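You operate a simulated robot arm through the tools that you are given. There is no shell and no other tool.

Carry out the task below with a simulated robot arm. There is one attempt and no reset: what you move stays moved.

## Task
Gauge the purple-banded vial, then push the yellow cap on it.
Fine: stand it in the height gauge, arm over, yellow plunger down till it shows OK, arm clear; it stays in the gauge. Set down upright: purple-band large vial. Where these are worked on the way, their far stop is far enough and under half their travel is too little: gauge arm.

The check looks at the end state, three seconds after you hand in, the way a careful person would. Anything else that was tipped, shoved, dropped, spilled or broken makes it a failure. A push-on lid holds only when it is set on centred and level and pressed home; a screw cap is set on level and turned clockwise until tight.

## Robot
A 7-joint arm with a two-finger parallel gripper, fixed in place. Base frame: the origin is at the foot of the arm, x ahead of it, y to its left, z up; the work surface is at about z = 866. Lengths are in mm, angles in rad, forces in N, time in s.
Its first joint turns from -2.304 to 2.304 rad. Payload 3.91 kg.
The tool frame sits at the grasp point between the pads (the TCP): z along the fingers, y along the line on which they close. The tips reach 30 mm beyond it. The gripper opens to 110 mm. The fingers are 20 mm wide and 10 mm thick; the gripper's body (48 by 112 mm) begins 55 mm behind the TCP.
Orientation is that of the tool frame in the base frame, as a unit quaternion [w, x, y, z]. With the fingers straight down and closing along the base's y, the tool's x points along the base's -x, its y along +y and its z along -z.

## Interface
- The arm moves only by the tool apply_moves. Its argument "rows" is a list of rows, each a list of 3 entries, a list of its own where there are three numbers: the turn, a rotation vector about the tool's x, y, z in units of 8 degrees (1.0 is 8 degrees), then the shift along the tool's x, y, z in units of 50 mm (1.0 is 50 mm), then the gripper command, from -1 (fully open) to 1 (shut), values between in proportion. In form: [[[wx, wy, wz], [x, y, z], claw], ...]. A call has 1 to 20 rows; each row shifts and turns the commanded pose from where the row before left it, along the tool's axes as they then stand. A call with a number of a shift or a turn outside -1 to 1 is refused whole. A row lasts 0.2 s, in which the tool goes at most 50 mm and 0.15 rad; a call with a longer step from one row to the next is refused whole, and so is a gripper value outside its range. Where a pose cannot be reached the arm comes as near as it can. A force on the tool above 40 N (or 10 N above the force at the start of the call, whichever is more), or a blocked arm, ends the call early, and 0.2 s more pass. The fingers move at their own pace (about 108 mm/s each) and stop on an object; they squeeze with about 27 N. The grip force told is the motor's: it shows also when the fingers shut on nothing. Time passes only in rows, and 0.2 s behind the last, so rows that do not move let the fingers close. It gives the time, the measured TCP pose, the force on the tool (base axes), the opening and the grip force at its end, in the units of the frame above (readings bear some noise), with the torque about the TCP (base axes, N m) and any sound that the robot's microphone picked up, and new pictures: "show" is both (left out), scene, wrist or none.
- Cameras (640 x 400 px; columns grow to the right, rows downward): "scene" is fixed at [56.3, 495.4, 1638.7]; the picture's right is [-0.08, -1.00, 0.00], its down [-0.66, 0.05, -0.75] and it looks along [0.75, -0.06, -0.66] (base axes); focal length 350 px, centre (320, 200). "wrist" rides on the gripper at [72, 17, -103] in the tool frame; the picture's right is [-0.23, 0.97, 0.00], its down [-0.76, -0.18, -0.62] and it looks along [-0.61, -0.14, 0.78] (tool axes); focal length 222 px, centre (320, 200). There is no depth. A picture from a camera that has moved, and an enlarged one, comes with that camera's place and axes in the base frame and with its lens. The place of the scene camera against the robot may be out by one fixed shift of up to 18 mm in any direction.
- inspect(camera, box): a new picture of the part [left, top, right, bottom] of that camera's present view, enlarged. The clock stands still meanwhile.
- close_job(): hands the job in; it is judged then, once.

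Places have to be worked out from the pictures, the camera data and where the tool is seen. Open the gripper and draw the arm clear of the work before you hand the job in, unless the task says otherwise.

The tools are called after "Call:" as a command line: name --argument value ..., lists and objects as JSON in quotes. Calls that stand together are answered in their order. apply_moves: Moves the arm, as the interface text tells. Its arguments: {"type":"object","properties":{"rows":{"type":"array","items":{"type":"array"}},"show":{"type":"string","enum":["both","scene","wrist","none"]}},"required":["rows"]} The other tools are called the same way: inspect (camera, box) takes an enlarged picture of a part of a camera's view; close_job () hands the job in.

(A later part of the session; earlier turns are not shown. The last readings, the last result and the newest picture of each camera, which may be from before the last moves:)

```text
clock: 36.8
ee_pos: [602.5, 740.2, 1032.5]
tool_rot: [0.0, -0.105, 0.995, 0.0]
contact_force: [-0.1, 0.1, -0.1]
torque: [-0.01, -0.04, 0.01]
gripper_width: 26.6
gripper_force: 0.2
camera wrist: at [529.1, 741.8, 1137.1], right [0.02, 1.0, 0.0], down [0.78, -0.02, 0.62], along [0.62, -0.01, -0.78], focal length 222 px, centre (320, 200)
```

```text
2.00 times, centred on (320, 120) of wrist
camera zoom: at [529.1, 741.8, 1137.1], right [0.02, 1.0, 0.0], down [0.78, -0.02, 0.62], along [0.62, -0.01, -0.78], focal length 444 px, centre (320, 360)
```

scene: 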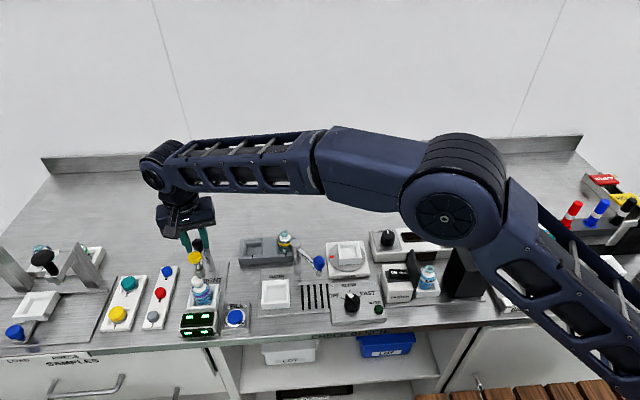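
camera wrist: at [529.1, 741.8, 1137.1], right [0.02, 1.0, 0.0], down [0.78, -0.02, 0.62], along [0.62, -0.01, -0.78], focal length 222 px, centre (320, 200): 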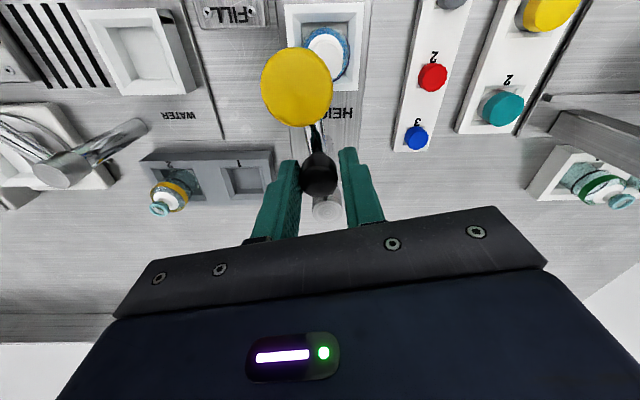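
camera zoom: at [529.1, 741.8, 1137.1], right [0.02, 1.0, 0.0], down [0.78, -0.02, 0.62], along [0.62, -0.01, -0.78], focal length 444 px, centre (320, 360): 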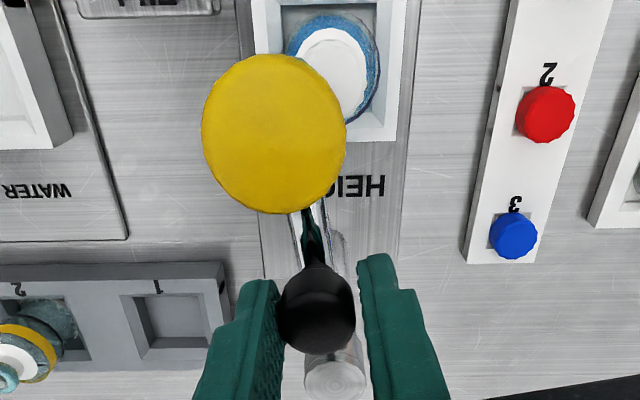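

The plunger is now at about (549, 731), roughly 13 mm short of being over the vial axis. I'll push the final few degrees.

Call:
apply_moves --rows '[[[0, 0, 0.5], [-0.0176, 0.1264, 0], 0.52], [[0, 0, 0], [0, 0, 0], 0.52]]'

Call:
inspect --camera "wrist" --box '[230, 20, 410, 220]'

Call:
inspect --camera "scene" --box '[175, 230, 235, 320]'

```text
clock: 37.4
ee_pos: [602.4, 746.9, 1032.7]
tool_rot: [0.0, -0.07, 0.998, 0.0]
contact_force: [-0.7, -3.4, -0.4]
torque: [-0.03, -0.04, 0.01]
gripper_width: 27.5
gripper_force: 0.3
camera wrist: at [528.3, 753.9, 1137.0], right [0.09, 1.0, 0.0], down [0.78, -0.07, 0.62], along [0.62, -0.06, -0.78], focal length 222 px, centre (320, 200)
```

scene: 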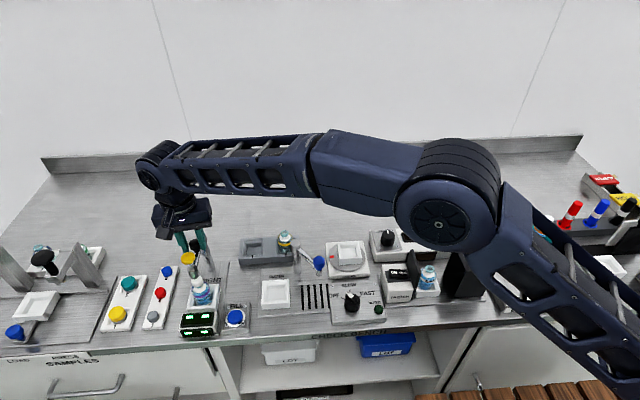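
wrist: 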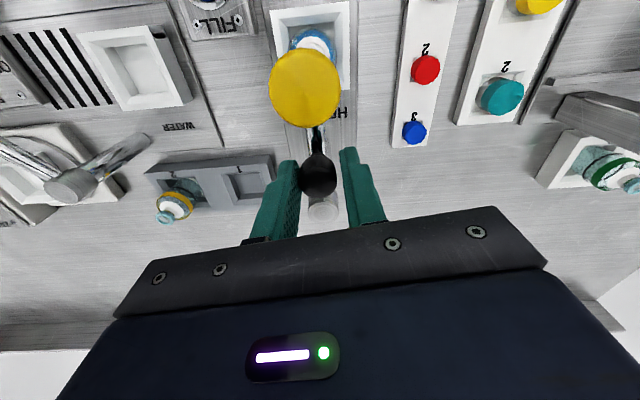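

```text
2.00 times, centred on (320, 120) of wrist
camera zoom: at [528.3, 753.9, 1137.0], right [0.09, 1.0, 0.0], down [0.78, -0.07, 0.62], along [0.62, -0.06, -0.78], focal length 444 px, centre (320, 360)
```

zoom: 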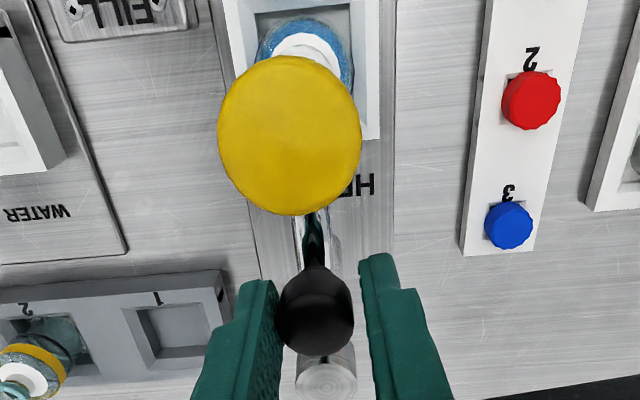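

```text
4.44 times, centred on (205, 275) of scene
camera zoom: at [56.3, 495.4, 1638.7], right [-0.08, -1.0, 0.0], down [-0.66, 0.05, -0.75], along [0.75, -0.06, -0.66], focal length 1557 px, centre (831, -133)
```

zoom: 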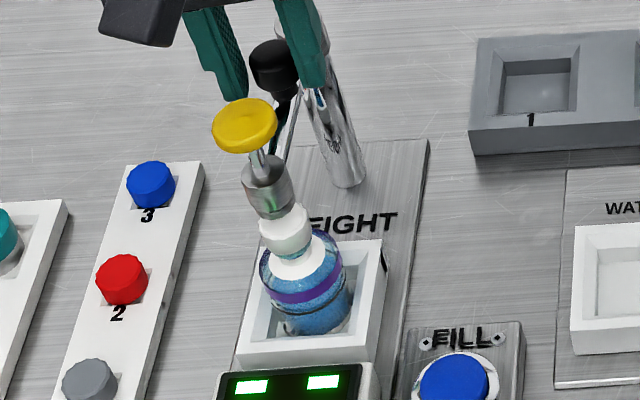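

The plunger is now at about (548.4, 745.8), over the vial, and a −3.4 N reaction suggests the stop. I'll nudge 2 mm more to confirm it is against the stop.

Call:
apply_moves --rows '[[[0, 0, 0], [0, 0.04, 0], 0.52], [[0, 0, 0], [0, 0, 0], 0.52]]' --show "wrist"

```text
clock: 38.0
ee_pos: [602.3, 749.1, 1033.2]
tool_rot: [0.0, -0.069, 0.998, 0.0]
contact_force: [0.5, -7.2, 1.1]
torque: [-0.17, 0.05, -0.03]
gripper_width: 30.0
gripper_force: 3.6
camera wrist: at [528.1, 755.2, 1137.0], right [0.09, 1.0, 0.0], down [0.78, -0.07, 0.62], along [0.62, -0.06, -0.78], focal length 222 px, centre (320, 200)
```

wrist: 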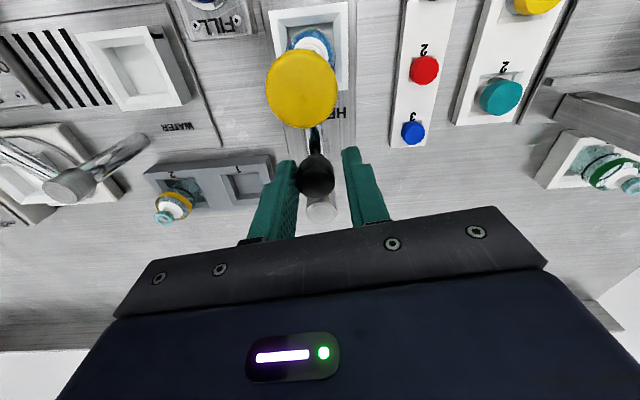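

The knob no longer moves and the finger yields instead, so the arm is at its far stop over the vial. I'll release the knob, rise, close the fingers and move above the yellow plunger.

Call:
apply_moves --rows '[[[0, 0, 0], [0, -0.06, 0], 0.3], [[0, 0, 0], [0, 0, 0], -0.2], [[0, 0, 0], [0, 0, -0.5], -0.2], [[0, 0, 0], [0, 0, -0.7], -0.2], [[0, 0, 0], [0, 0, -0.4], 0.3], [[0, 0, 0], [0.534, 0.06, 0], 0.7], [[0, 0, 0], [0.534, 0.08, 0], 1], [[0, 0, 0], [0, 0, 0], 1], [[0, 0, 0], [0, 0, 0], 1]]'

Call:
inspect --camera "wrist" --box '[240, 40, 400, 200]'

Call:
inspect --camera "scene" --box '[165, 180, 255, 340]'

```text
clock: 40.0
ee_pos: [548.6, 745.0, 1112.9]
tool_rot: [0.0, -0.07, 0.998, 0.0]
contact_force: [-0.2, 1.0, 0.5]
torque: [0.0, 0.01, 0.01]
gripper_width: 0.0
gripper_force: 27.4
camera wrist: at [473.7, 751.7, 1216.3], right [0.09, 1.0, 0.0], down [0.78, -0.07, 0.62], along [0.62, -0.06, -0.78], focal length 222 px, centre (320, 200)
```

scene: 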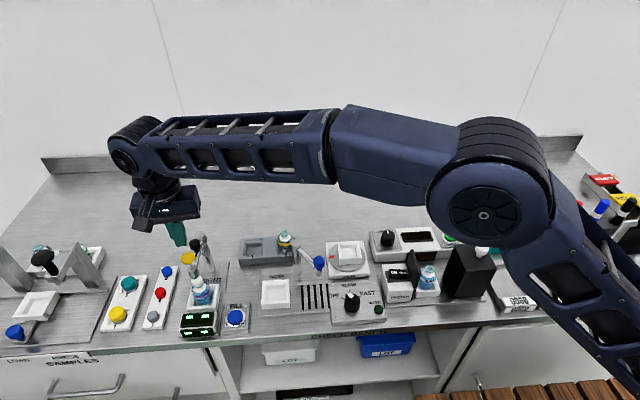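
wrist: 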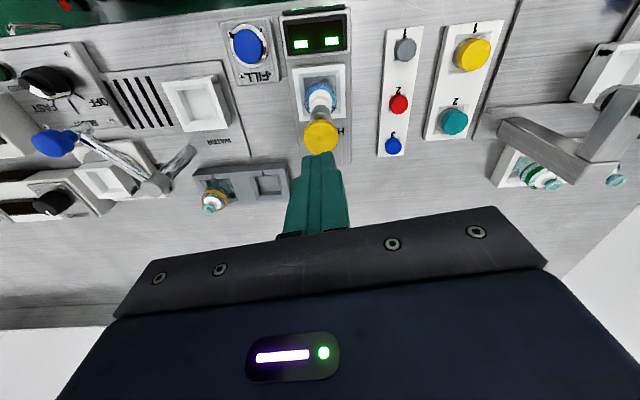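

```text
2.50 times, centred on (320, 120) of wrist
camera zoom: at [473.7, 751.7, 1216.3], right [0.09, 1.0, 0.0], down [0.78, -0.07, 0.62], along [0.62, -0.06, -0.78], focal length 555 px, centre (320, 400)
```

zoom: 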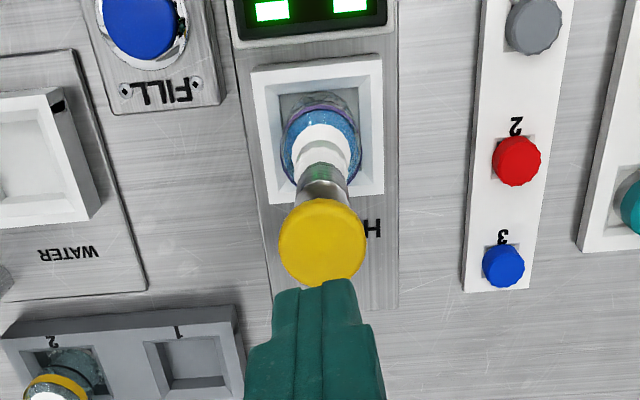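

```text
2.50 times, centred on (210, 260) of scene
camera zoom: at [56.3, 495.4, 1638.7], right [-0.08, -1.0, 0.0], down [-0.66, 0.05, -0.75], along [0.75, -0.06, -0.66], focal length 876 px, centre (595, 50)
```

zoom: 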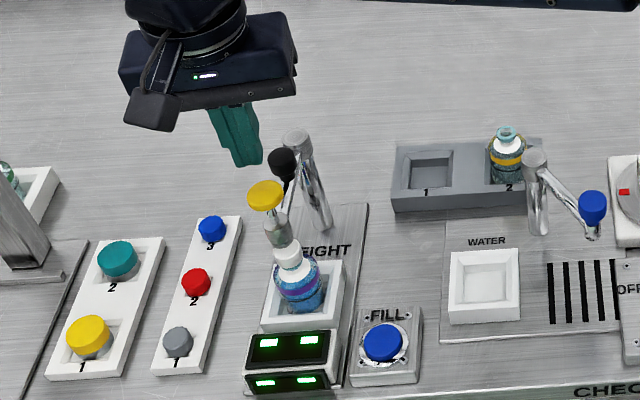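

The plunger knob is centred under the closed fingertips. I'll descend to just above it and then press in small steps while watching the display.

Call:
apply_moves --rows '[[[0, 0, 0], [0, 0, 0.4], 1], [[0, 0, 0], [0, 0, 0.36], 1], [[0, 0, 0], [0, 0, 0.08], 1], [[0, 0, 0], [0, 0, 0.06], 1], [[0, 0, 0], [0, 0, 0], 1]]' --show "wrist"

Call:
inspect --camera "scene" --box '[165, 200, 255, 340]'

```text
clock: 41.2
ee_pos: [548.0, 744.0, 1069.2]
tool_rot: [0.0, -0.069, 0.998, 0.0]
contact_force: [0.2, -0.2, 1.0]
torque: [0.02, 0.0, 0.02]
gripper_width: 0.0
gripper_force: 27.2
camera wrist: at [474.6, 751.3, 1172.2], right [0.09, 1.0, 0.0], down [0.78, -0.07, 0.62], along [0.62, -0.06, -0.78], focal length 222 px, centre (320, 200)
```

wrist: 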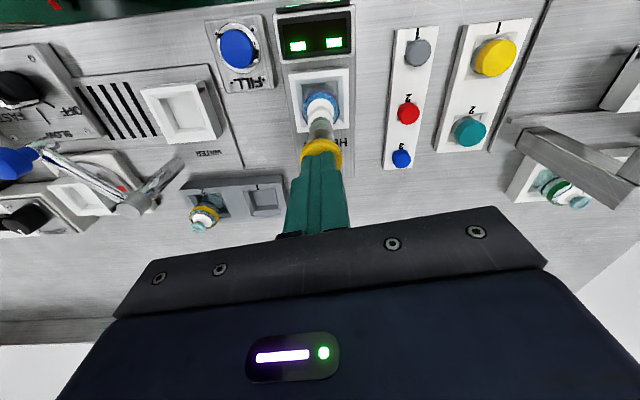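

```text
2.86 times, centred on (210, 270) of scene
camera zoom: at [56.3, 495.4, 1638.7], right [-0.08, -1.0, 0.0], down [-0.66, 0.05, -0.75], along [0.75, -0.06, -0.66], focal length 1001 px, centre (634, 0)
```

zoom: 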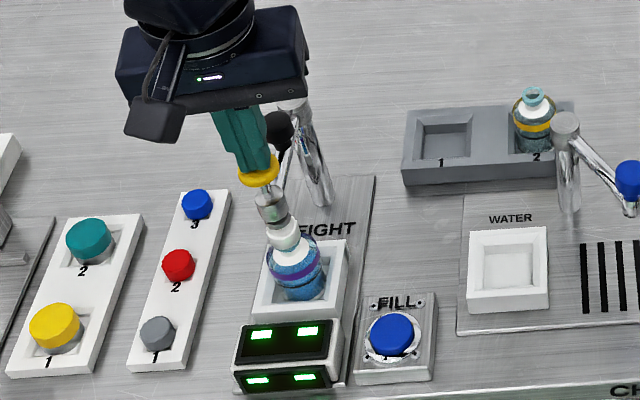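

Call:
apply_moves --rows '[[[0, 0, 0], [0, 0, 0.06], 1], [[0, 0, 0], [0, 0, 0.06], 1], [[0, 0, 0], [0, 0, 0], 1]]' --show "wrist"

Call:
inspect --camera "scene" --box '[175, 230, 235, 340]'

```text
clock: 42.0
ee_pos: [547.9, 744.2, 1062.5]
tool_rot: [0.0, -0.07, 0.998, 0.0]
contact_force: [1.4, -0.8, 0.8]
torque: [0.03, -0.04, 0.02]
gripper_width: 0.0
gripper_force: 26.6
heard: click
camera wrist: at [474.3, 751.2, 1166.2], right [0.09, 1.0, 0.0], down [0.78, -0.07, 0.62], along [0.62, -0.06, -0.78], focal length 222 px, centre (320, 200)
```

wrist: 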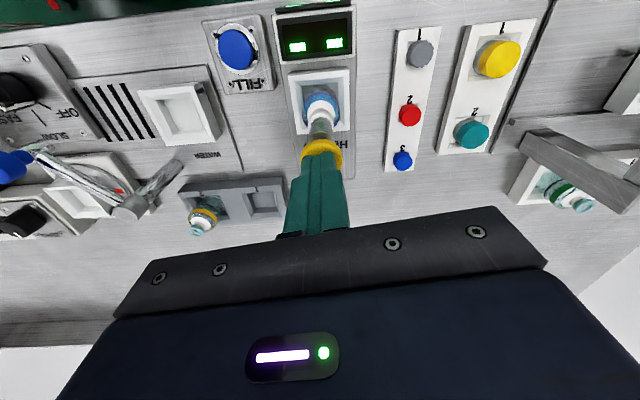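

```text
3.64 times, centred on (205, 285) of scene
camera zoom: at [56.3, 495.4, 1638.7], right [-0.08, -1.0, 0.0], down [-0.66, 0.05, -0.75], along [0.75, -0.06, -0.66], focal length 1274 px, centre (738, -109)
```

zoom: 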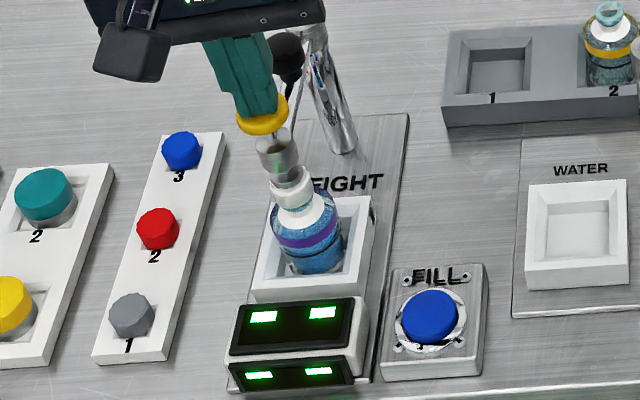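

A click was heard. I'll look at the display closely before continuing.

Call:
inspect --camera "scene" --box '[175, 305, 220, 340]'

Call:
inspect --camera "wrist" --box '[280, 70, 360, 180]'

```text
11.43 times, centred on (198, 322) of scene
camera zoom: at [56.3, 495.4, 1638.7], right [-0.08, -1.0, 0.0], down [-0.66, 0.05, -0.75], along [0.75, -0.06, -0.66], focal length 4005 px, centre (1720, -1200)
```

zoom: 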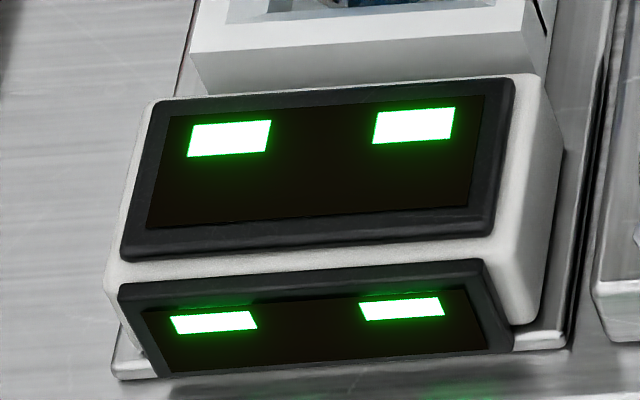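

```text
3.64 times, centred on (320, 125) of wrist
camera zoom: at [474.3, 751.2, 1166.2], right [0.09, 1.0, 0.0], down [0.78, -0.07, 0.62], along [0.62, -0.06, -0.78], focal length 808 px, centre (320, 473)
```

zoom: 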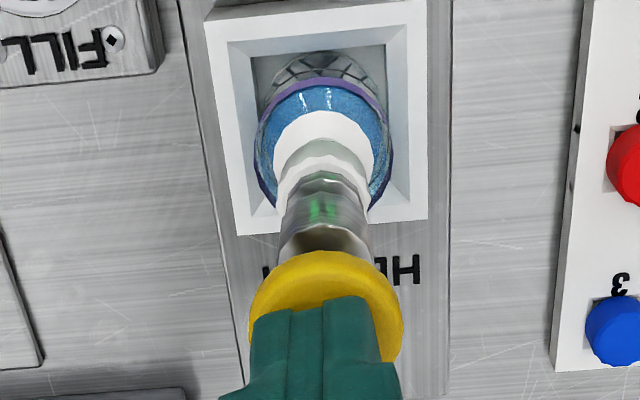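

The display still shows its idle blocks, so I'll press further.

Call:
apply_moves --rows '[[[0, 0, 0], [0, 0, 0.06], 1], [[0, 0, 0], [0, 0, 0.06], 1], [[0, 0, 0], [0, 0, 0], 1]]' --show "none"

Call:
inspect --camera "scene" --box '[165, 240, 245, 340]'

```text
clock: 42.8
ee_pos: [548.3, 744.6, 1059.7]
tool_rot: [0.0, -0.068, 0.998, 0.001]
contact_force: [1.0, -4.6, 22.2]
torque: [-0.17, -0.06, -0.01]
gripper_width: 0.0
gripper_force: 26.6
```

```text
4.00 times, centred on (205, 290) of scene
camera zoom: at [56.3, 495.4, 1638.7], right [-0.08, -1.0, 0.0], down [-0.66, 0.05, -0.75], along [0.75, -0.06, -0.66], focal length 1402 px, centre (780, -160)
```

zoom: 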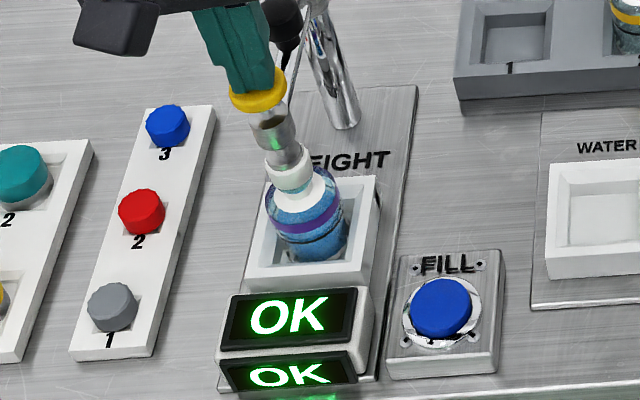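

The display shows OK at 22 N. I'll lift off the plunger now.

Call:
apply_moves --rows '[[[0, 0, 0], [0, 0, -0.1], 1], [[0, 0, 0], [0, 0, -0.3], 1], [[0, 0, 0], [0, 0, -0.6], 1], [[0, 0, 0], [0, 0, -0.1], 1], [[0, 0, 0], [0, 0, 0], 1]]'

Call:
inspect --camera "scene" --box '[165, 200, 245, 340]'

Call:
inspect --camera "wrist" --box '[240, 20, 400, 200]'

```text
clock: 44.0
ee_pos: [548.9, 744.7, 1112.6]
tool_rot: [0.0, -0.068, 0.998, 0.001]
contact_force: [0.3, 0.0, 1.0]
torque: [0.01, 0.0, -0.01]
gripper_width: 0.0
gripper_force: 27.0
camera wrist: at [474.7, 751.7, 1215.8], right [0.09, 1.0, 0.0], down [0.78, -0.07, 0.62], along [0.62, -0.06, -0.78], focal length 222 px, centre (320, 200)
```

scene: 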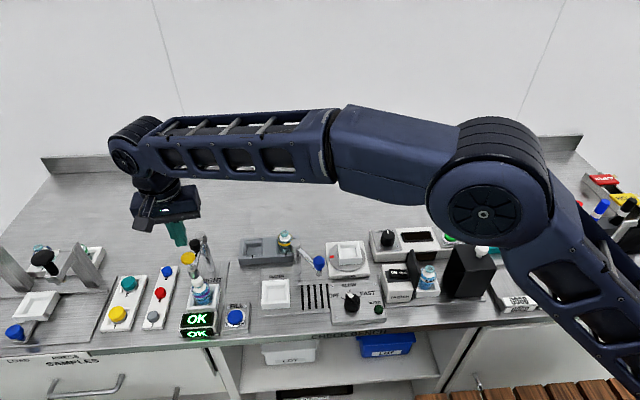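
wrist: 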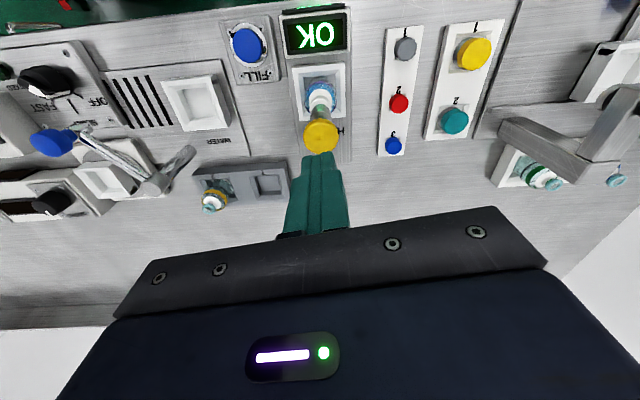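

```text
2.86 times, centred on (205, 270) of scene
camera zoom: at [56.3, 495.4, 1638.7], right [-0.08, -1.0, 0.0], down [-0.66, 0.05, -0.75], along [0.75, -0.06, -0.66], focal length 1001 px, centre (649, 0)
```

zoom: 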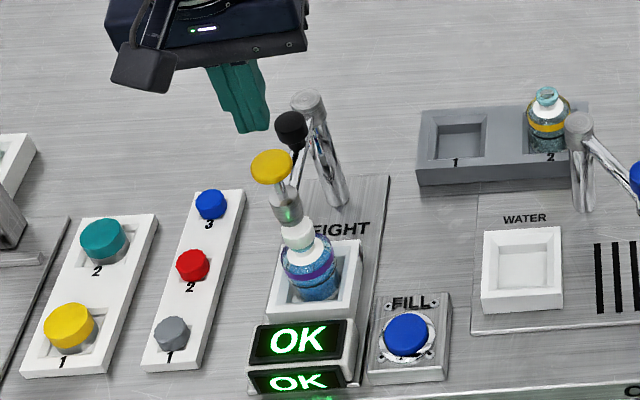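

```text
2.22 times, centred on (320, 110) of wrist
camera zoom: at [474.7, 751.7, 1215.8], right [0.09, 1.0, 0.0], down [0.78, -0.07, 0.62], along [0.62, -0.06, -0.78], focal length 494 px, centre (320, 400)
```

zoom: 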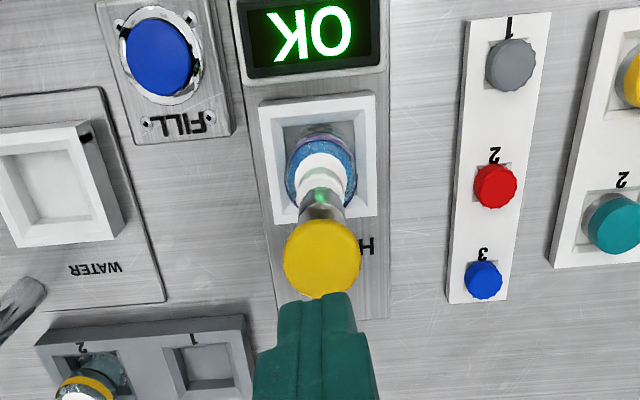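

OK is latched and the plunger sprang back up. I'll go back above the black knob to swing the arm clear.

Call:
apply_moves --rows '[[[0, 0, 0], [-0.53, -0.066, 0], 0.3], [[0, 0, 0], [-0.53, -0.066, 0], -0.2], [[0, 0, 0], [0, 0, 0.3], -0.2], [[0, 0, 0], [0, 0, 0], -0.2]]' --show "wrist"

Call:
inspect --camera "wrist" --box '[240, 60, 400, 220]'

```text
clock: 45.0
ee_pos: [601.7, 745.7, 1096.8]
tool_rot: [0.0, -0.07, 0.998, -0.001]
contact_force: [0.1, -0.7, -0.3]
torque: [-0.01, -0.01, 0.0]
gripper_width: 66.1
gripper_force: 0.0
camera wrist: at [527.3, 752.2, 1200.7], right [0.09, 1.0, 0.0], down [0.78, -0.07, 0.62], along [0.62, -0.06, -0.78], focal length 222 px, centre (320, 200)
```

wrist: 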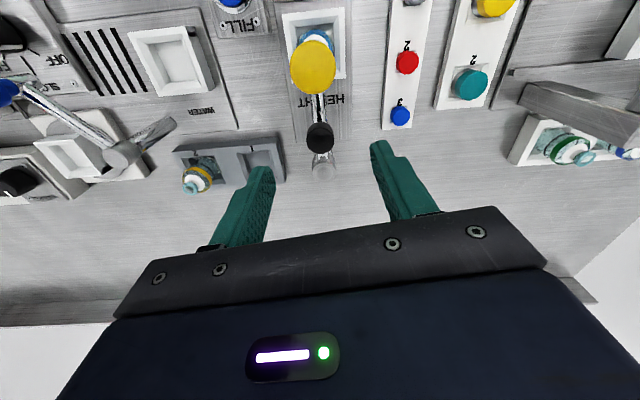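

```text
2.50 times, centred on (320, 140) of wrist
camera zoom: at [527.3, 752.2, 1200.7], right [0.09, 1.0, 0.0], down [0.78, -0.07, 0.62], along [0.62, -0.06, -0.78], focal length 555 px, centre (320, 350)
```

zoom: 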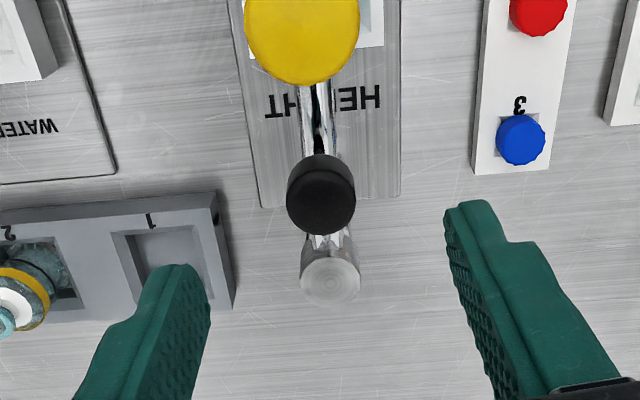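

The knob is about 4 mm outboard of the tool axis. I'll correct, lower, cage it and sweep it back along the arc to its parked position.

Call:
apply_moves --rows '[[[0, 0, 0], [-0.07, 0, 0.3], -0.2], [[0, 0, 0], [0, 0, 0.5], -0.2], [[0, 0, 0], [0, 0, 0.45], -0.2], [[0, 0, 0], [0, 0, 0], 0.2], [[0, 0, 0], [0, 0, 0], 0.5], [[0, 0, 0], [0, 0, 0], 0.52], [[0, 0, 0], [0, 0, 0], 0.52]]'

Call:
inspect --camera "scene" --box '[165, 200, 255, 330]'

```text
clock: 46.6
ee_pos: [606.7, 745.4, 1033.6]
tool_rot: [-0.001, -0.07, 0.998, 0.0]
contact_force: [0.5, 0.3, -0.3]
torque: [0.0, 0.03, -0.01]
gripper_width: 26.5
gripper_force: 0.1
camera wrist: at [531.9, 751.8, 1137.8], right [0.09, 1.0, 0.0], down [0.78, -0.07, 0.62], along [0.62, -0.06, -0.78], focal length 222 px, centre (320, 200)
```

scene: 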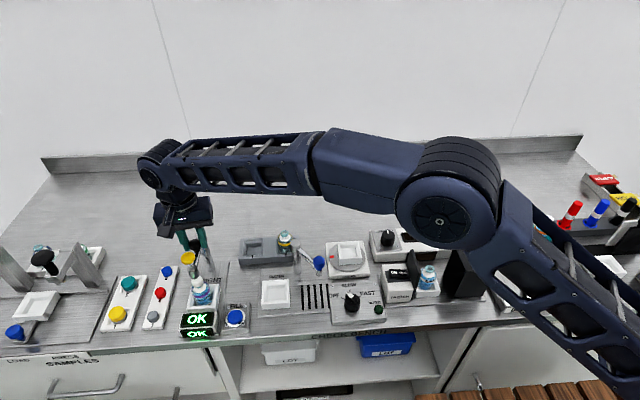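
wrist: 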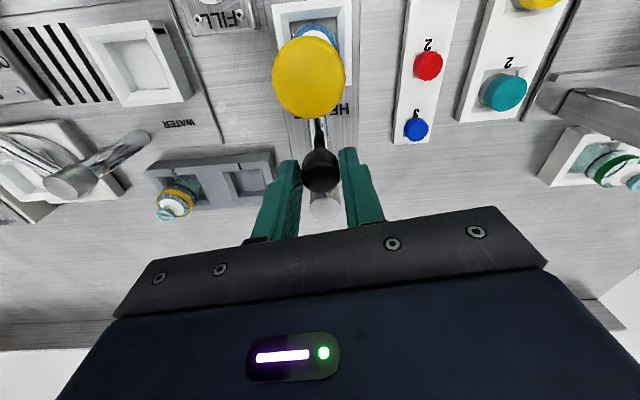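

```text
3.08 times, centred on (210, 265) of scene
camera zoom: at [56.3, 495.4, 1638.7], right [-0.08, -1.0, 0.0], down [-0.66, 0.05, -0.75], along [0.75, -0.06, -0.66], focal length 1078 px, centre (658, 0)
```

zoom: 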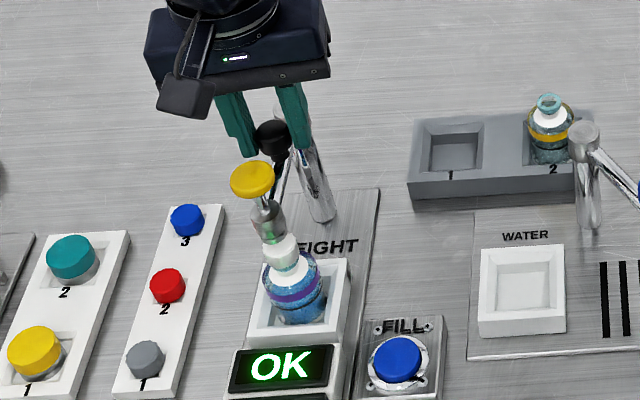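

The knob is caged again and the display still reads OK. I'll sweep the arm back toward its park position.

Call:
apply_moves --rows '[[[0, 0, -0.5], [0.0084, -0.121, 0], 0.52], [[0, 0, -0.5], [0, -0.1214, 0], 0.52], [[0, 0, -0.5], [-0.0086, -0.1212, 0], 0.52], [[0, 0, -0.5], [-0.0169, -0.1203, 0], 0.52], [[0, 0, 0], [0, 0, 0], 0.52]]'

```text
clock: 47.8
ee_pos: [611.3, 722.0, 1034.3]
tool_rot: [-0.001, -0.209, 0.978, 0.001]
contact_force: [0.6, -0.4, -0.3]
torque: [0.04, -0.02, -0.01]
gripper_width: 26.5
gripper_force: 0.2
camera wrist: at [538.5, 709.2, 1138.3], right [-0.19, 0.98, 0.0], down [0.77, 0.15, 0.62], along [0.61, 0.12, -0.78], focal length 222 px, centre (320, 200)
```

scene: 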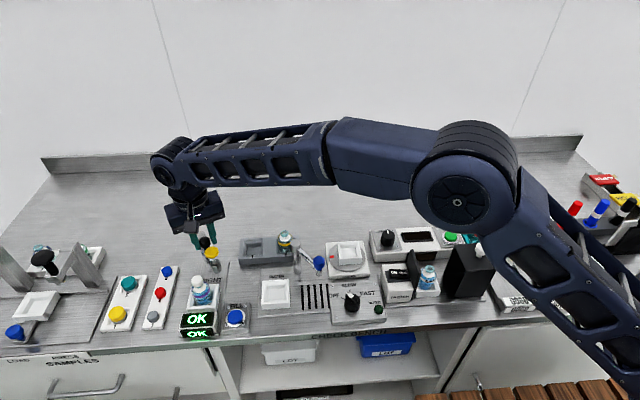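
wrist: 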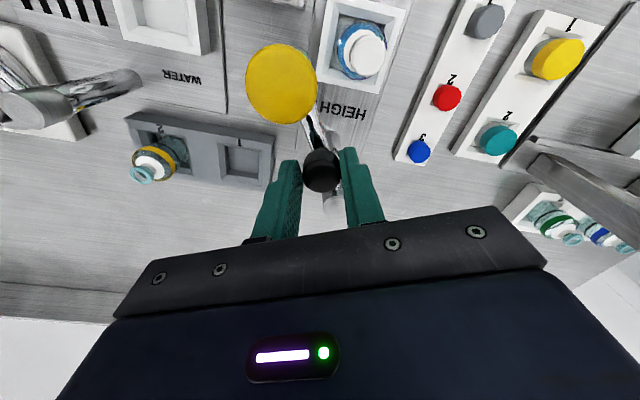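

Call:
apply_moves --rows '[[[0, 0, -0.5], [-0.0253, -0.1188, 0], 0.52], [[0, 0, -0.5], [-0.0333, -0.1167, 0], 0.52], [[0, 0, -0.5], [-0.0416, -0.114, 0], 0.52], [[0, 0, -0.5], [-0.0471, -0.1068, 0], 0.52], [[0, 0, 0], [0, 0, 0], 0.52]]'

Call:
inspect --camera "scene" --box '[165, 200, 255, 330]'

```text
clock: 49.0
ee_pos: [629.9, 707.3, 1034.5]
tool_rot: [0.0, -0.343, 0.939, -0.001]
contact_force: [0.5, 0.6, 0.8]
torque: [0.03, 0.0, -0.02]
gripper_width: 26.5
gripper_force: 0.1
camera wrist: at [563.1, 674.1, 1138.5], right [-0.45, 0.89, 0.0], down [0.7, 0.35, 0.62], along [0.56, 0.28, -0.78], focal length 222 px, centre (320, 200)
```

scene: 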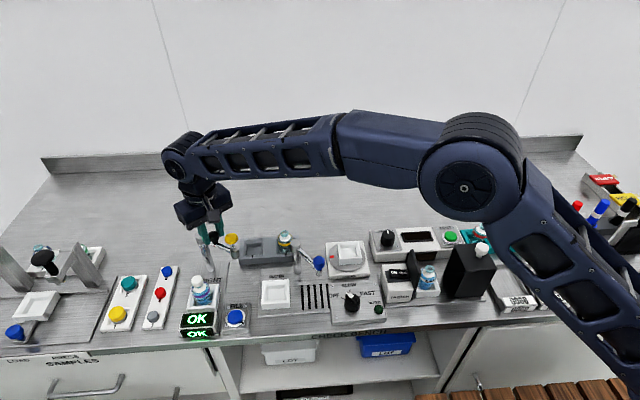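
wrist: 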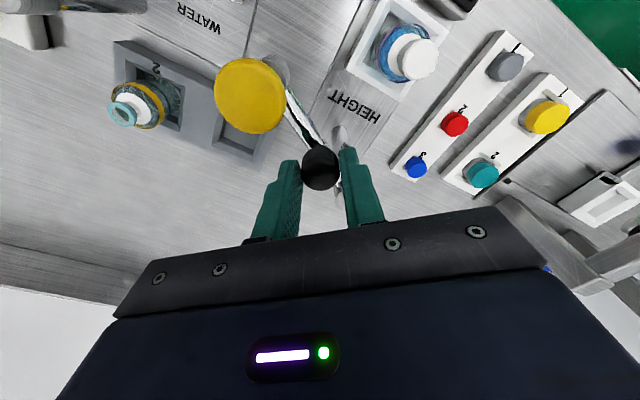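

```text
3.08 times, centred on (210, 265) of scene
camera zoom: at [56.3, 495.4, 1638.7], right [-0.08, -1.0, 0.0], down [-0.66, 0.05, -0.75], along [0.75, -0.06, -0.66], focal length 1078 px, centre (658, 0)
```

zoom: 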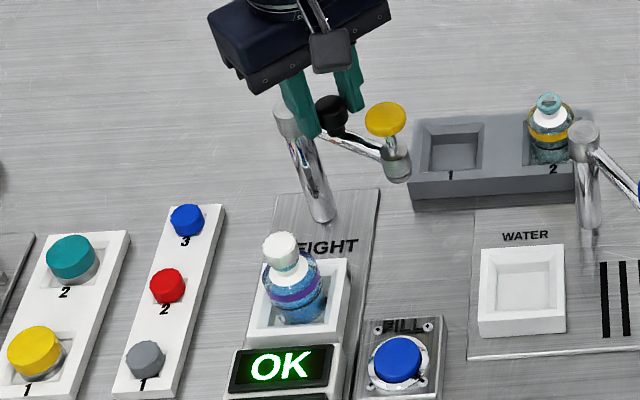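

The arm is nearly back at its parked spot, a few mm short. I'll nudge it to the end stop.

Call:
apply_moves --rows '[[[0, 0, 0], [-0.033, -0.072, 0], 0.52], [[0, 0, 0], [-0.015, -0.036, 0], 0.52], [[0, 0, 0], [0, 0, 0], 0.52]]' --show "wrist"

```text
clock: 49.8
ee_pos: [634.6, 705.1, 1034.7]
tool_rot: [0.001, -0.343, 0.939, 0.0]
contact_force: [-1.7, 0.9, 0.6]
torque: [0.06, 0.04, 0.04]
gripper_width: 27.5
gripper_force: 1.6
camera wrist: at [568.3, 671.9, 1137.8], right [-0.45, 0.89, 0.0], down [0.7, 0.35, 0.62], along [0.56, 0.28, -0.78], focal length 222 px, centre (320, 200)
```

wrist: 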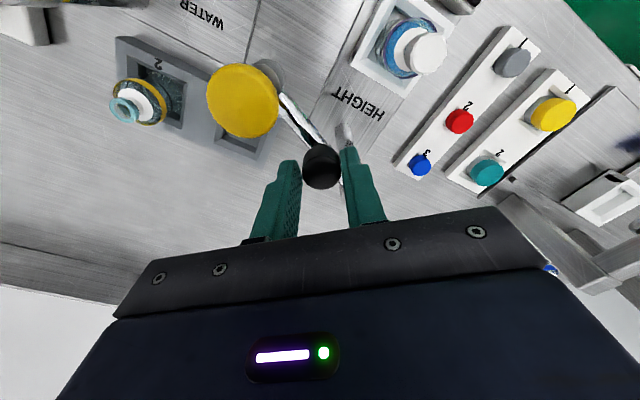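

The fingers yield again, so the arm is at its park stop. I'll release the knob, rise and travel toward the cap rack.

Call:
apply_moves --rows '[[[0, 0, 0], [0, 0.05, 0], 0.3], [[0, 0, 0], [0, 0, 0], -0.2], [[0, 0, 0], [0, 0, -0.5], -0.2], [[0, 0, 0], [0, 0, -0.7], -0.2], [[0, 0, 0], [0, 0, -0.55], -0.2], [[0, 0, -0.875], [0, 0, 0], -0.2], [[0, 0, -0.875], [0, 0, 0], -0.2], [[0, 0, -0.875], [0, 0, 0], -0.2], [[0, 0, 0], [0.084, 0.846, 0], -0.2], [[0, 0, 0], [0.084, 0.846, 0], -0.2], [[0, 0, 0], [0.084, 0.846, 0], -0.2], [[0, 0, 0], [0.084, 0.846, 0], -0.2], [[0, 0, 0], [0.084, 0.846, 0], -0.2], [[0, 0, 0], [0, 0, 0], -0.2]]'

Call:
inspect --camera "scene" --box '[165, 200, 295, 340]'

Call:
inspect --camera "wrist" --box '[300, 120, 380, 210]'

```text
clock: 52.8
ee_pos: [438.6, 788.6, 1120.9]
tool_rot: [0.0, -0.508, 0.861, -0.001]
contact_force: [-0.1, -0.1, 0.8]
torque: [0.02, -0.05, 0.02]
gripper_width: 66.1
gripper_force: 0.1
camera wrist: at [388.5, 734.7, 1224.0], right [-0.74, 0.67, 0.0], down [0.52, 0.58, 0.62], along [0.42, 0.46, -0.78], focal length 222 px, centre (320, 200)
```

scene: 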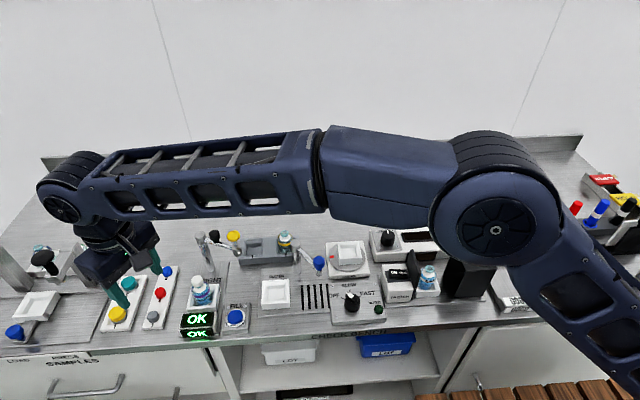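
wrist: 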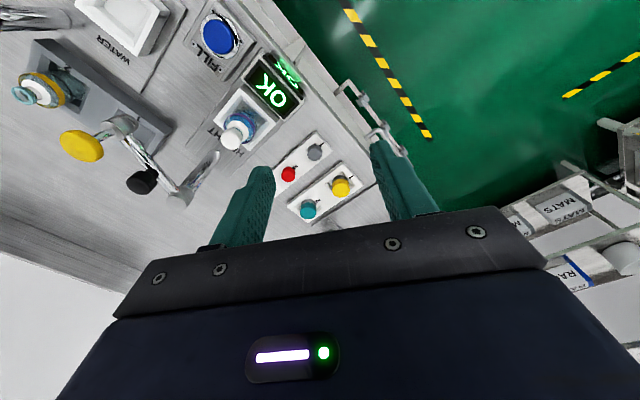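

```text
2.86 times, centred on (230, 270) of scene
camera zoom: at [56.3, 495.4, 1638.7], right [-0.08, -1.0, 0.0], down [-0.66, 0.05, -0.75], along [0.75, -0.06, -0.66], focal length 1001 px, centre (577, 0)
```

zoom: 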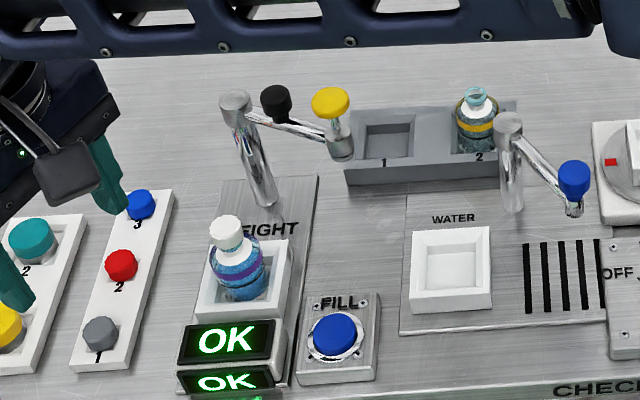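

```text
4.44 times, centred on (340, 165) of wrist
camera zoom: at [388.5, 734.7, 1224.0], right [-0.74, 0.67, 0.0], down [0.52, 0.58, 0.62], along [0.42, 0.46, -0.78], focal length 987 px, centre (231, 356)
```

zoom: 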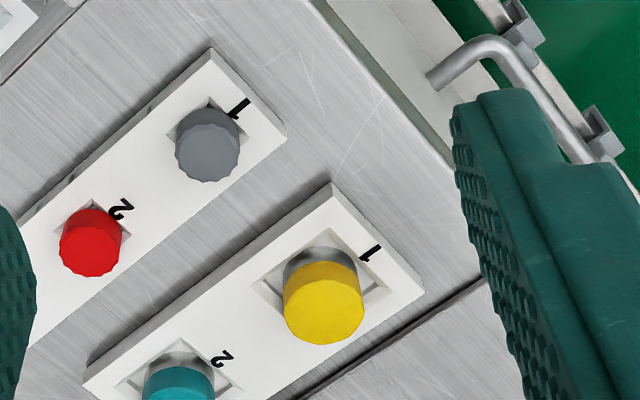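

OK is latched and the arm is parked clear. Next I'll tilt outward 32° and hover above the yellow cap.

Call:
apply_moves --rows '[[[0, -1, 0], [0, 0, 0], -0.2], [[0, -1, 0], [0, 0, 0], -0.2], [[0, -1, 0], [0, 0, 0], -0.2], [[0, -1, 0], [0, 0, 0], -0.2], [[0, 0, 0], [-0.228, 0, 0.878], -0.2], [[0, 0, 0], [-0.228, 0, 0.878], -0.2], [[0, 0, 0], [-0.228, 0, 0.878], -0.2], [[0, 0, 0], [-0.228, 0, 0.878], -0.2], [[0, 0, 0], [-0.228, 0, 0.878], -0.2], [[0, 0, 0], [0, 0, 0], -0.2]]'

Call:
inspect --camera "wrist" --box '[240, 20, 400, 200]'

```text
clock: 55.0
ee_pos: [518.6, 933.3, 962.9]
tool_rot: [0.238, -0.488, 0.828, 0.141]
contact_force: [1.0, -0.5, 0.1]
torque: [0.0, -0.02, 0.01]
gripper_width: 65.9
gripper_force: 0.2
camera wrist: at [448.6, 841.5, 1012.9], right [-0.76, 0.64, 0.12], down [0.31, 0.19, 0.93], along [0.57, 0.74, -0.34], focal length 222 px, centre (320, 200)
```

scene: 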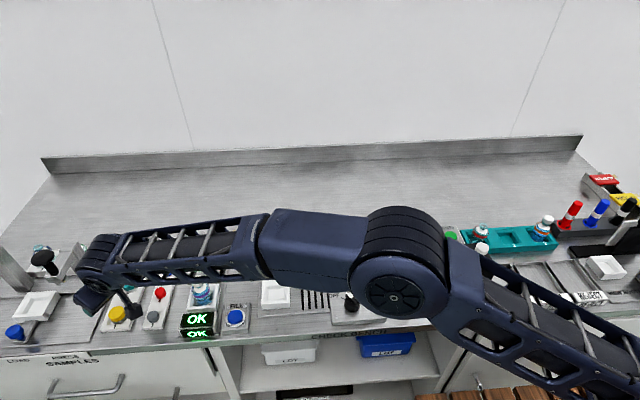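
wrist: 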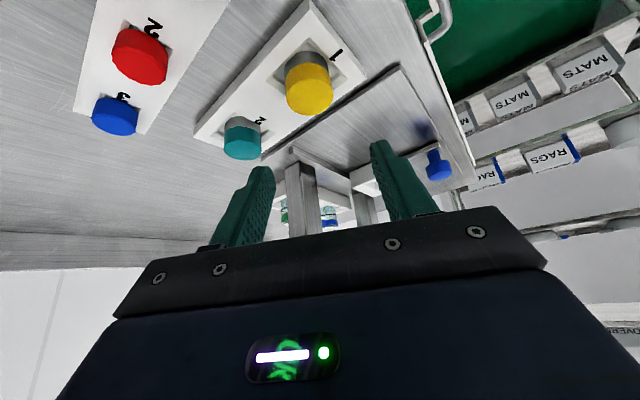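

```text
2.22 times, centred on (320, 110) of wrist
camera zoom: at [448.6, 841.5, 1012.9], right [-0.76, 0.64, 0.12], down [0.31, 0.19, 0.93], along [0.57, 0.74, -0.34], focal length 494 px, centre (320, 400)
```

zoom: 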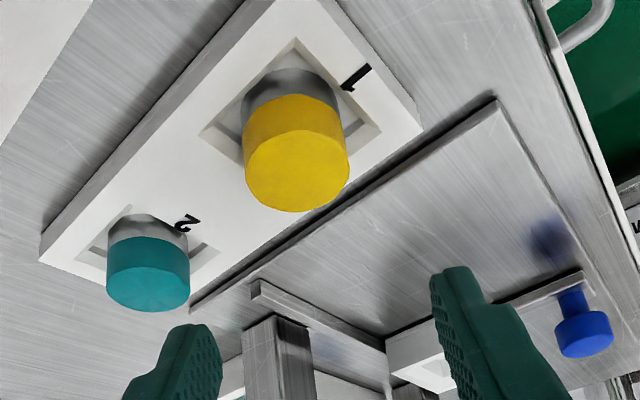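

The cap is centred laterally between the fingers. I'll descend vertically to z≈912 so the pads straddle the yellow rim.

Call:
apply_moves --rows '[[[0, 0, 0], [0.18, 0, 0.29], -0.2], [[0, 0, 0], [0.18, 0, 0.29], -0.2], [[0, 0, 0], [0.15, 0, 0.24], -0.2], [[0, 0, 0], [0, 0, 0], -0.2]]'

Call:
inspect --camera "wrist" --box '[230, 60, 410, 230]'

Call:
inspect --camera "scene" --box '[70, 260, 170, 340]'

```text
clock: 56.0
ee_pos: [517.8, 933.6, 916.6]
tool_rot: [0.238, -0.487, 0.828, 0.14]
contact_force: [0.3, -1.3, -0.6]
torque: [0.03, -0.01, 0.01]
gripper_width: 65.8
gripper_force: 0.0
camera wrist: at [447.0, 840.6, 965.9], right [-0.76, 0.64, 0.12], down [0.31, 0.19, 0.93], along [0.57, 0.74, -0.34], focal length 222 px, centre (320, 200)
```

scene: 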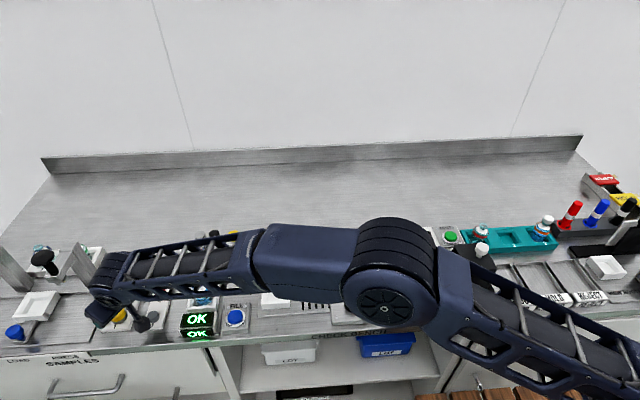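
wrist: 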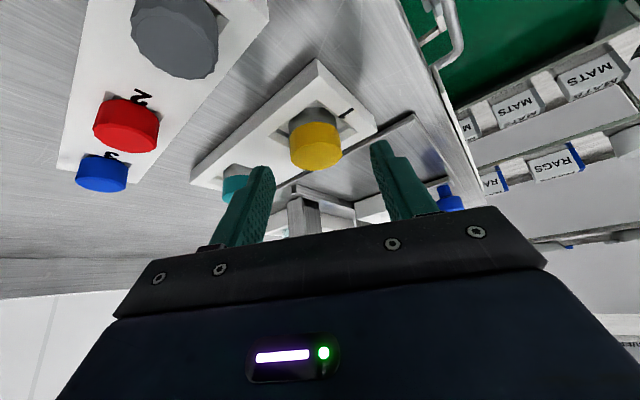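

```text
2.35 times, centred on (320, 145) of wrist
camera zoom: at [447.0, 840.6, 965.9], right [-0.76, 0.64, 0.12], down [0.31, 0.19, 0.93], along [0.57, 0.74, -0.34], focal length 523 px, centre (320, 329)
```

zoom: 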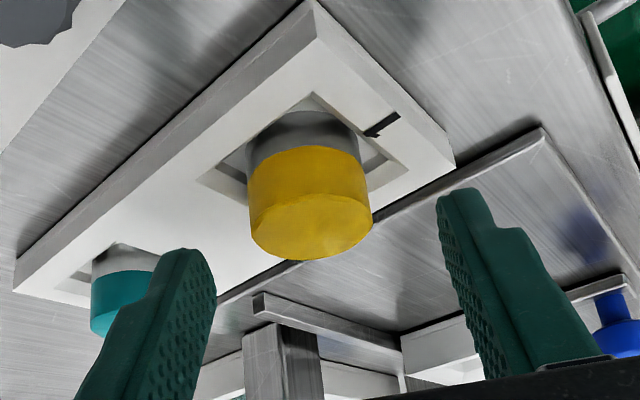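

```text
5.00 times, centred on (120, 300) of scene
camera zoom: at [56.3, 495.4, 1638.7], right [-0.08, -1.0, 0.0], down [-0.66, 0.05, -0.75], along [0.75, -0.06, -0.66], focal length 1752 px, centre (1320, -300)
```

zoom: 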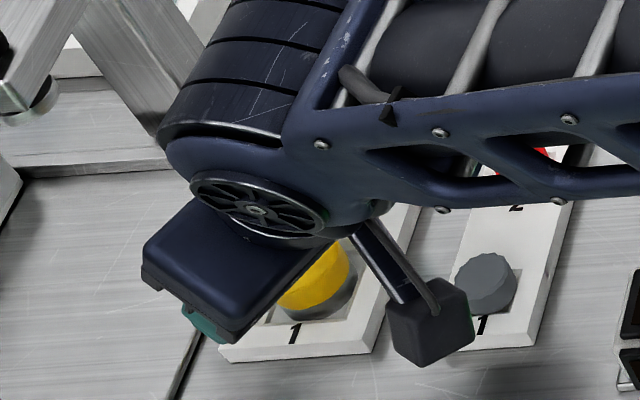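

The cap sits between the fingers but the tips need to come down about 5–6 mm more. Lowering slightly.

Call:
apply_moves --rows '[[[0, 0, 0], [0.032, 0, 0.051], -0.2], [[0, 0, 0], [0.025, 0, 0.04], -0.2], [[0, 0, 0], [0, 0, 0], -0.2]]' --show "none"

Call:
inspect --camera "wrist" --box '[230, 60, 410, 230]'

```text
clock: 56.8
ee_pos: [519.3, 934.8, 911.7]
tool_rot: [0.238, -0.488, 0.828, 0.139]
contact_force: [0.4, 0.1, -0.5]
torque: [-0.01, 0.03, 0.04]
gripper_width: 66.2
gripper_force: 0.0
```

```text
2.35 times, centred on (320, 145) of wrist
camera zoom: at [447.3, 841.1, 961.4], right [-0.76, 0.64, 0.12], down [0.31, 0.19, 0.93], along [0.57, 0.74, -0.34], focal length 523 px, centre (320, 329)
```

zoom: 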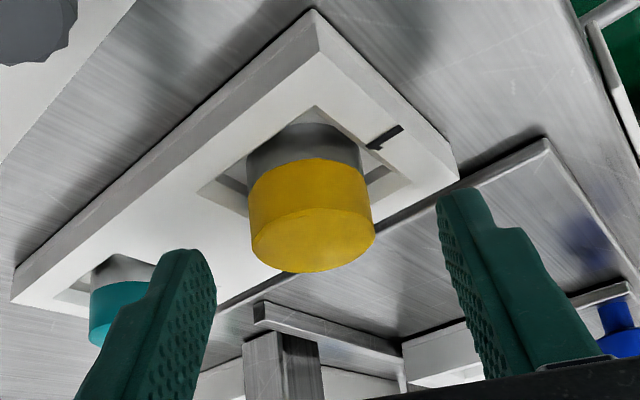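

By the camera geometry the cap is centred between the pads. Closing on it now.

Call:
apply_moves --rows '[[[0, 0, 0], [0, 0, 0], 0.1], [[0, 0, 0], [0, 0, 0], 0.3], [[0, 0, 0], [0, 0, 0], 0.5], [[0, 0, 0], [0, 0, 0], 0.7], [[0, 0, 0], [0, 0, 0], 0.7]]' --show "wrist"

Call:
inspect --camera "wrist" --box '[230, 60, 410, 230]'

```text
clock: 58.0
ee_pos: [518.6, 934.7, 911.2]
tool_rot: [0.238, -0.489, 0.828, 0.14]
contact_force: [-0.4, -0.2, -0.8]
torque: [-0.02, 0.01, -0.01]
gripper_width: 30.6
gripper_force: 27.0
camera wrist: at [447.4, 841.0, 961.3], right [-0.76, 0.64, 0.12], down [0.31, 0.19, 0.93], along [0.57, 0.74, -0.34], focal length 222 px, centre (320, 200)
```

wrist: 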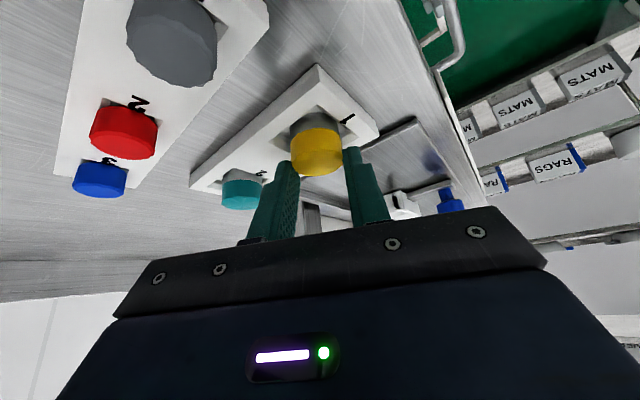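

```text
2.35 times, centred on (320, 145) of wrist
camera zoom: at [447.4, 841.0, 961.3], right [-0.76, 0.64, 0.12], down [0.31, 0.19, 0.93], along [0.57, 0.74, -0.34], focal length 523 px, centre (320, 329)
```

zoom: 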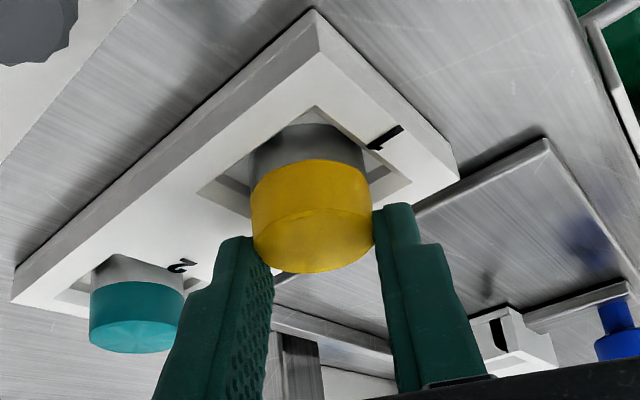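

The cap is gripped at 30.6 mm, but the contact is near the pad tips. I'll reopen slightly, shift 2.5 mm inward and 1 mm down, and regrip for better coverage.

Call:
apply_moves --rows '[[[0, 0, 0], [0, 0, 0], 0.3], [[0, 0, 0], [0, 0, 0], 0.2], [[0, 0, 0], [0.053, 0, -0.009], 0.2], [[0, 0, 0], [0, 0, 0], 0.3], [[0, 0, 0], [0, 0, 0], 0.5], [[0, 0, 0], [0, 0, 0], 0.8], [[0, 0, 0], [0, 0, 0], 0.8]]' --show "none"

Call:
inspect --camera "wrist" --box '[250, 80, 390, 210]'

```text
clock: 59.6
ee_pos: [517.7, 931.6, 910.0]
tool_rot: [0.237, -0.488, 0.828, 0.14]
contact_force: [0.1, 0.2, 0.3]
torque: [0.0, -0.01, 0.06]
gripper_width: 30.7
gripper_force: 26.8
```

```text
3.08 times, centred on (320, 145) of wrist
camera zoom: at [446.2, 838.8, 960.2], right [-0.76, 0.64, 0.12], down [0.31, 0.19, 0.93], along [0.57, 0.74, -0.34], focal length 684 px, centre (320, 369)
```

zoom: 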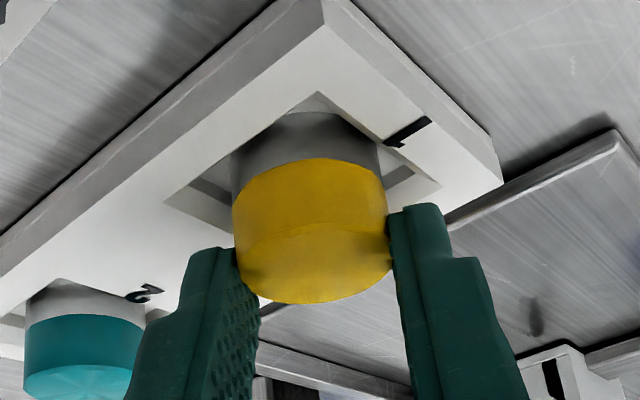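

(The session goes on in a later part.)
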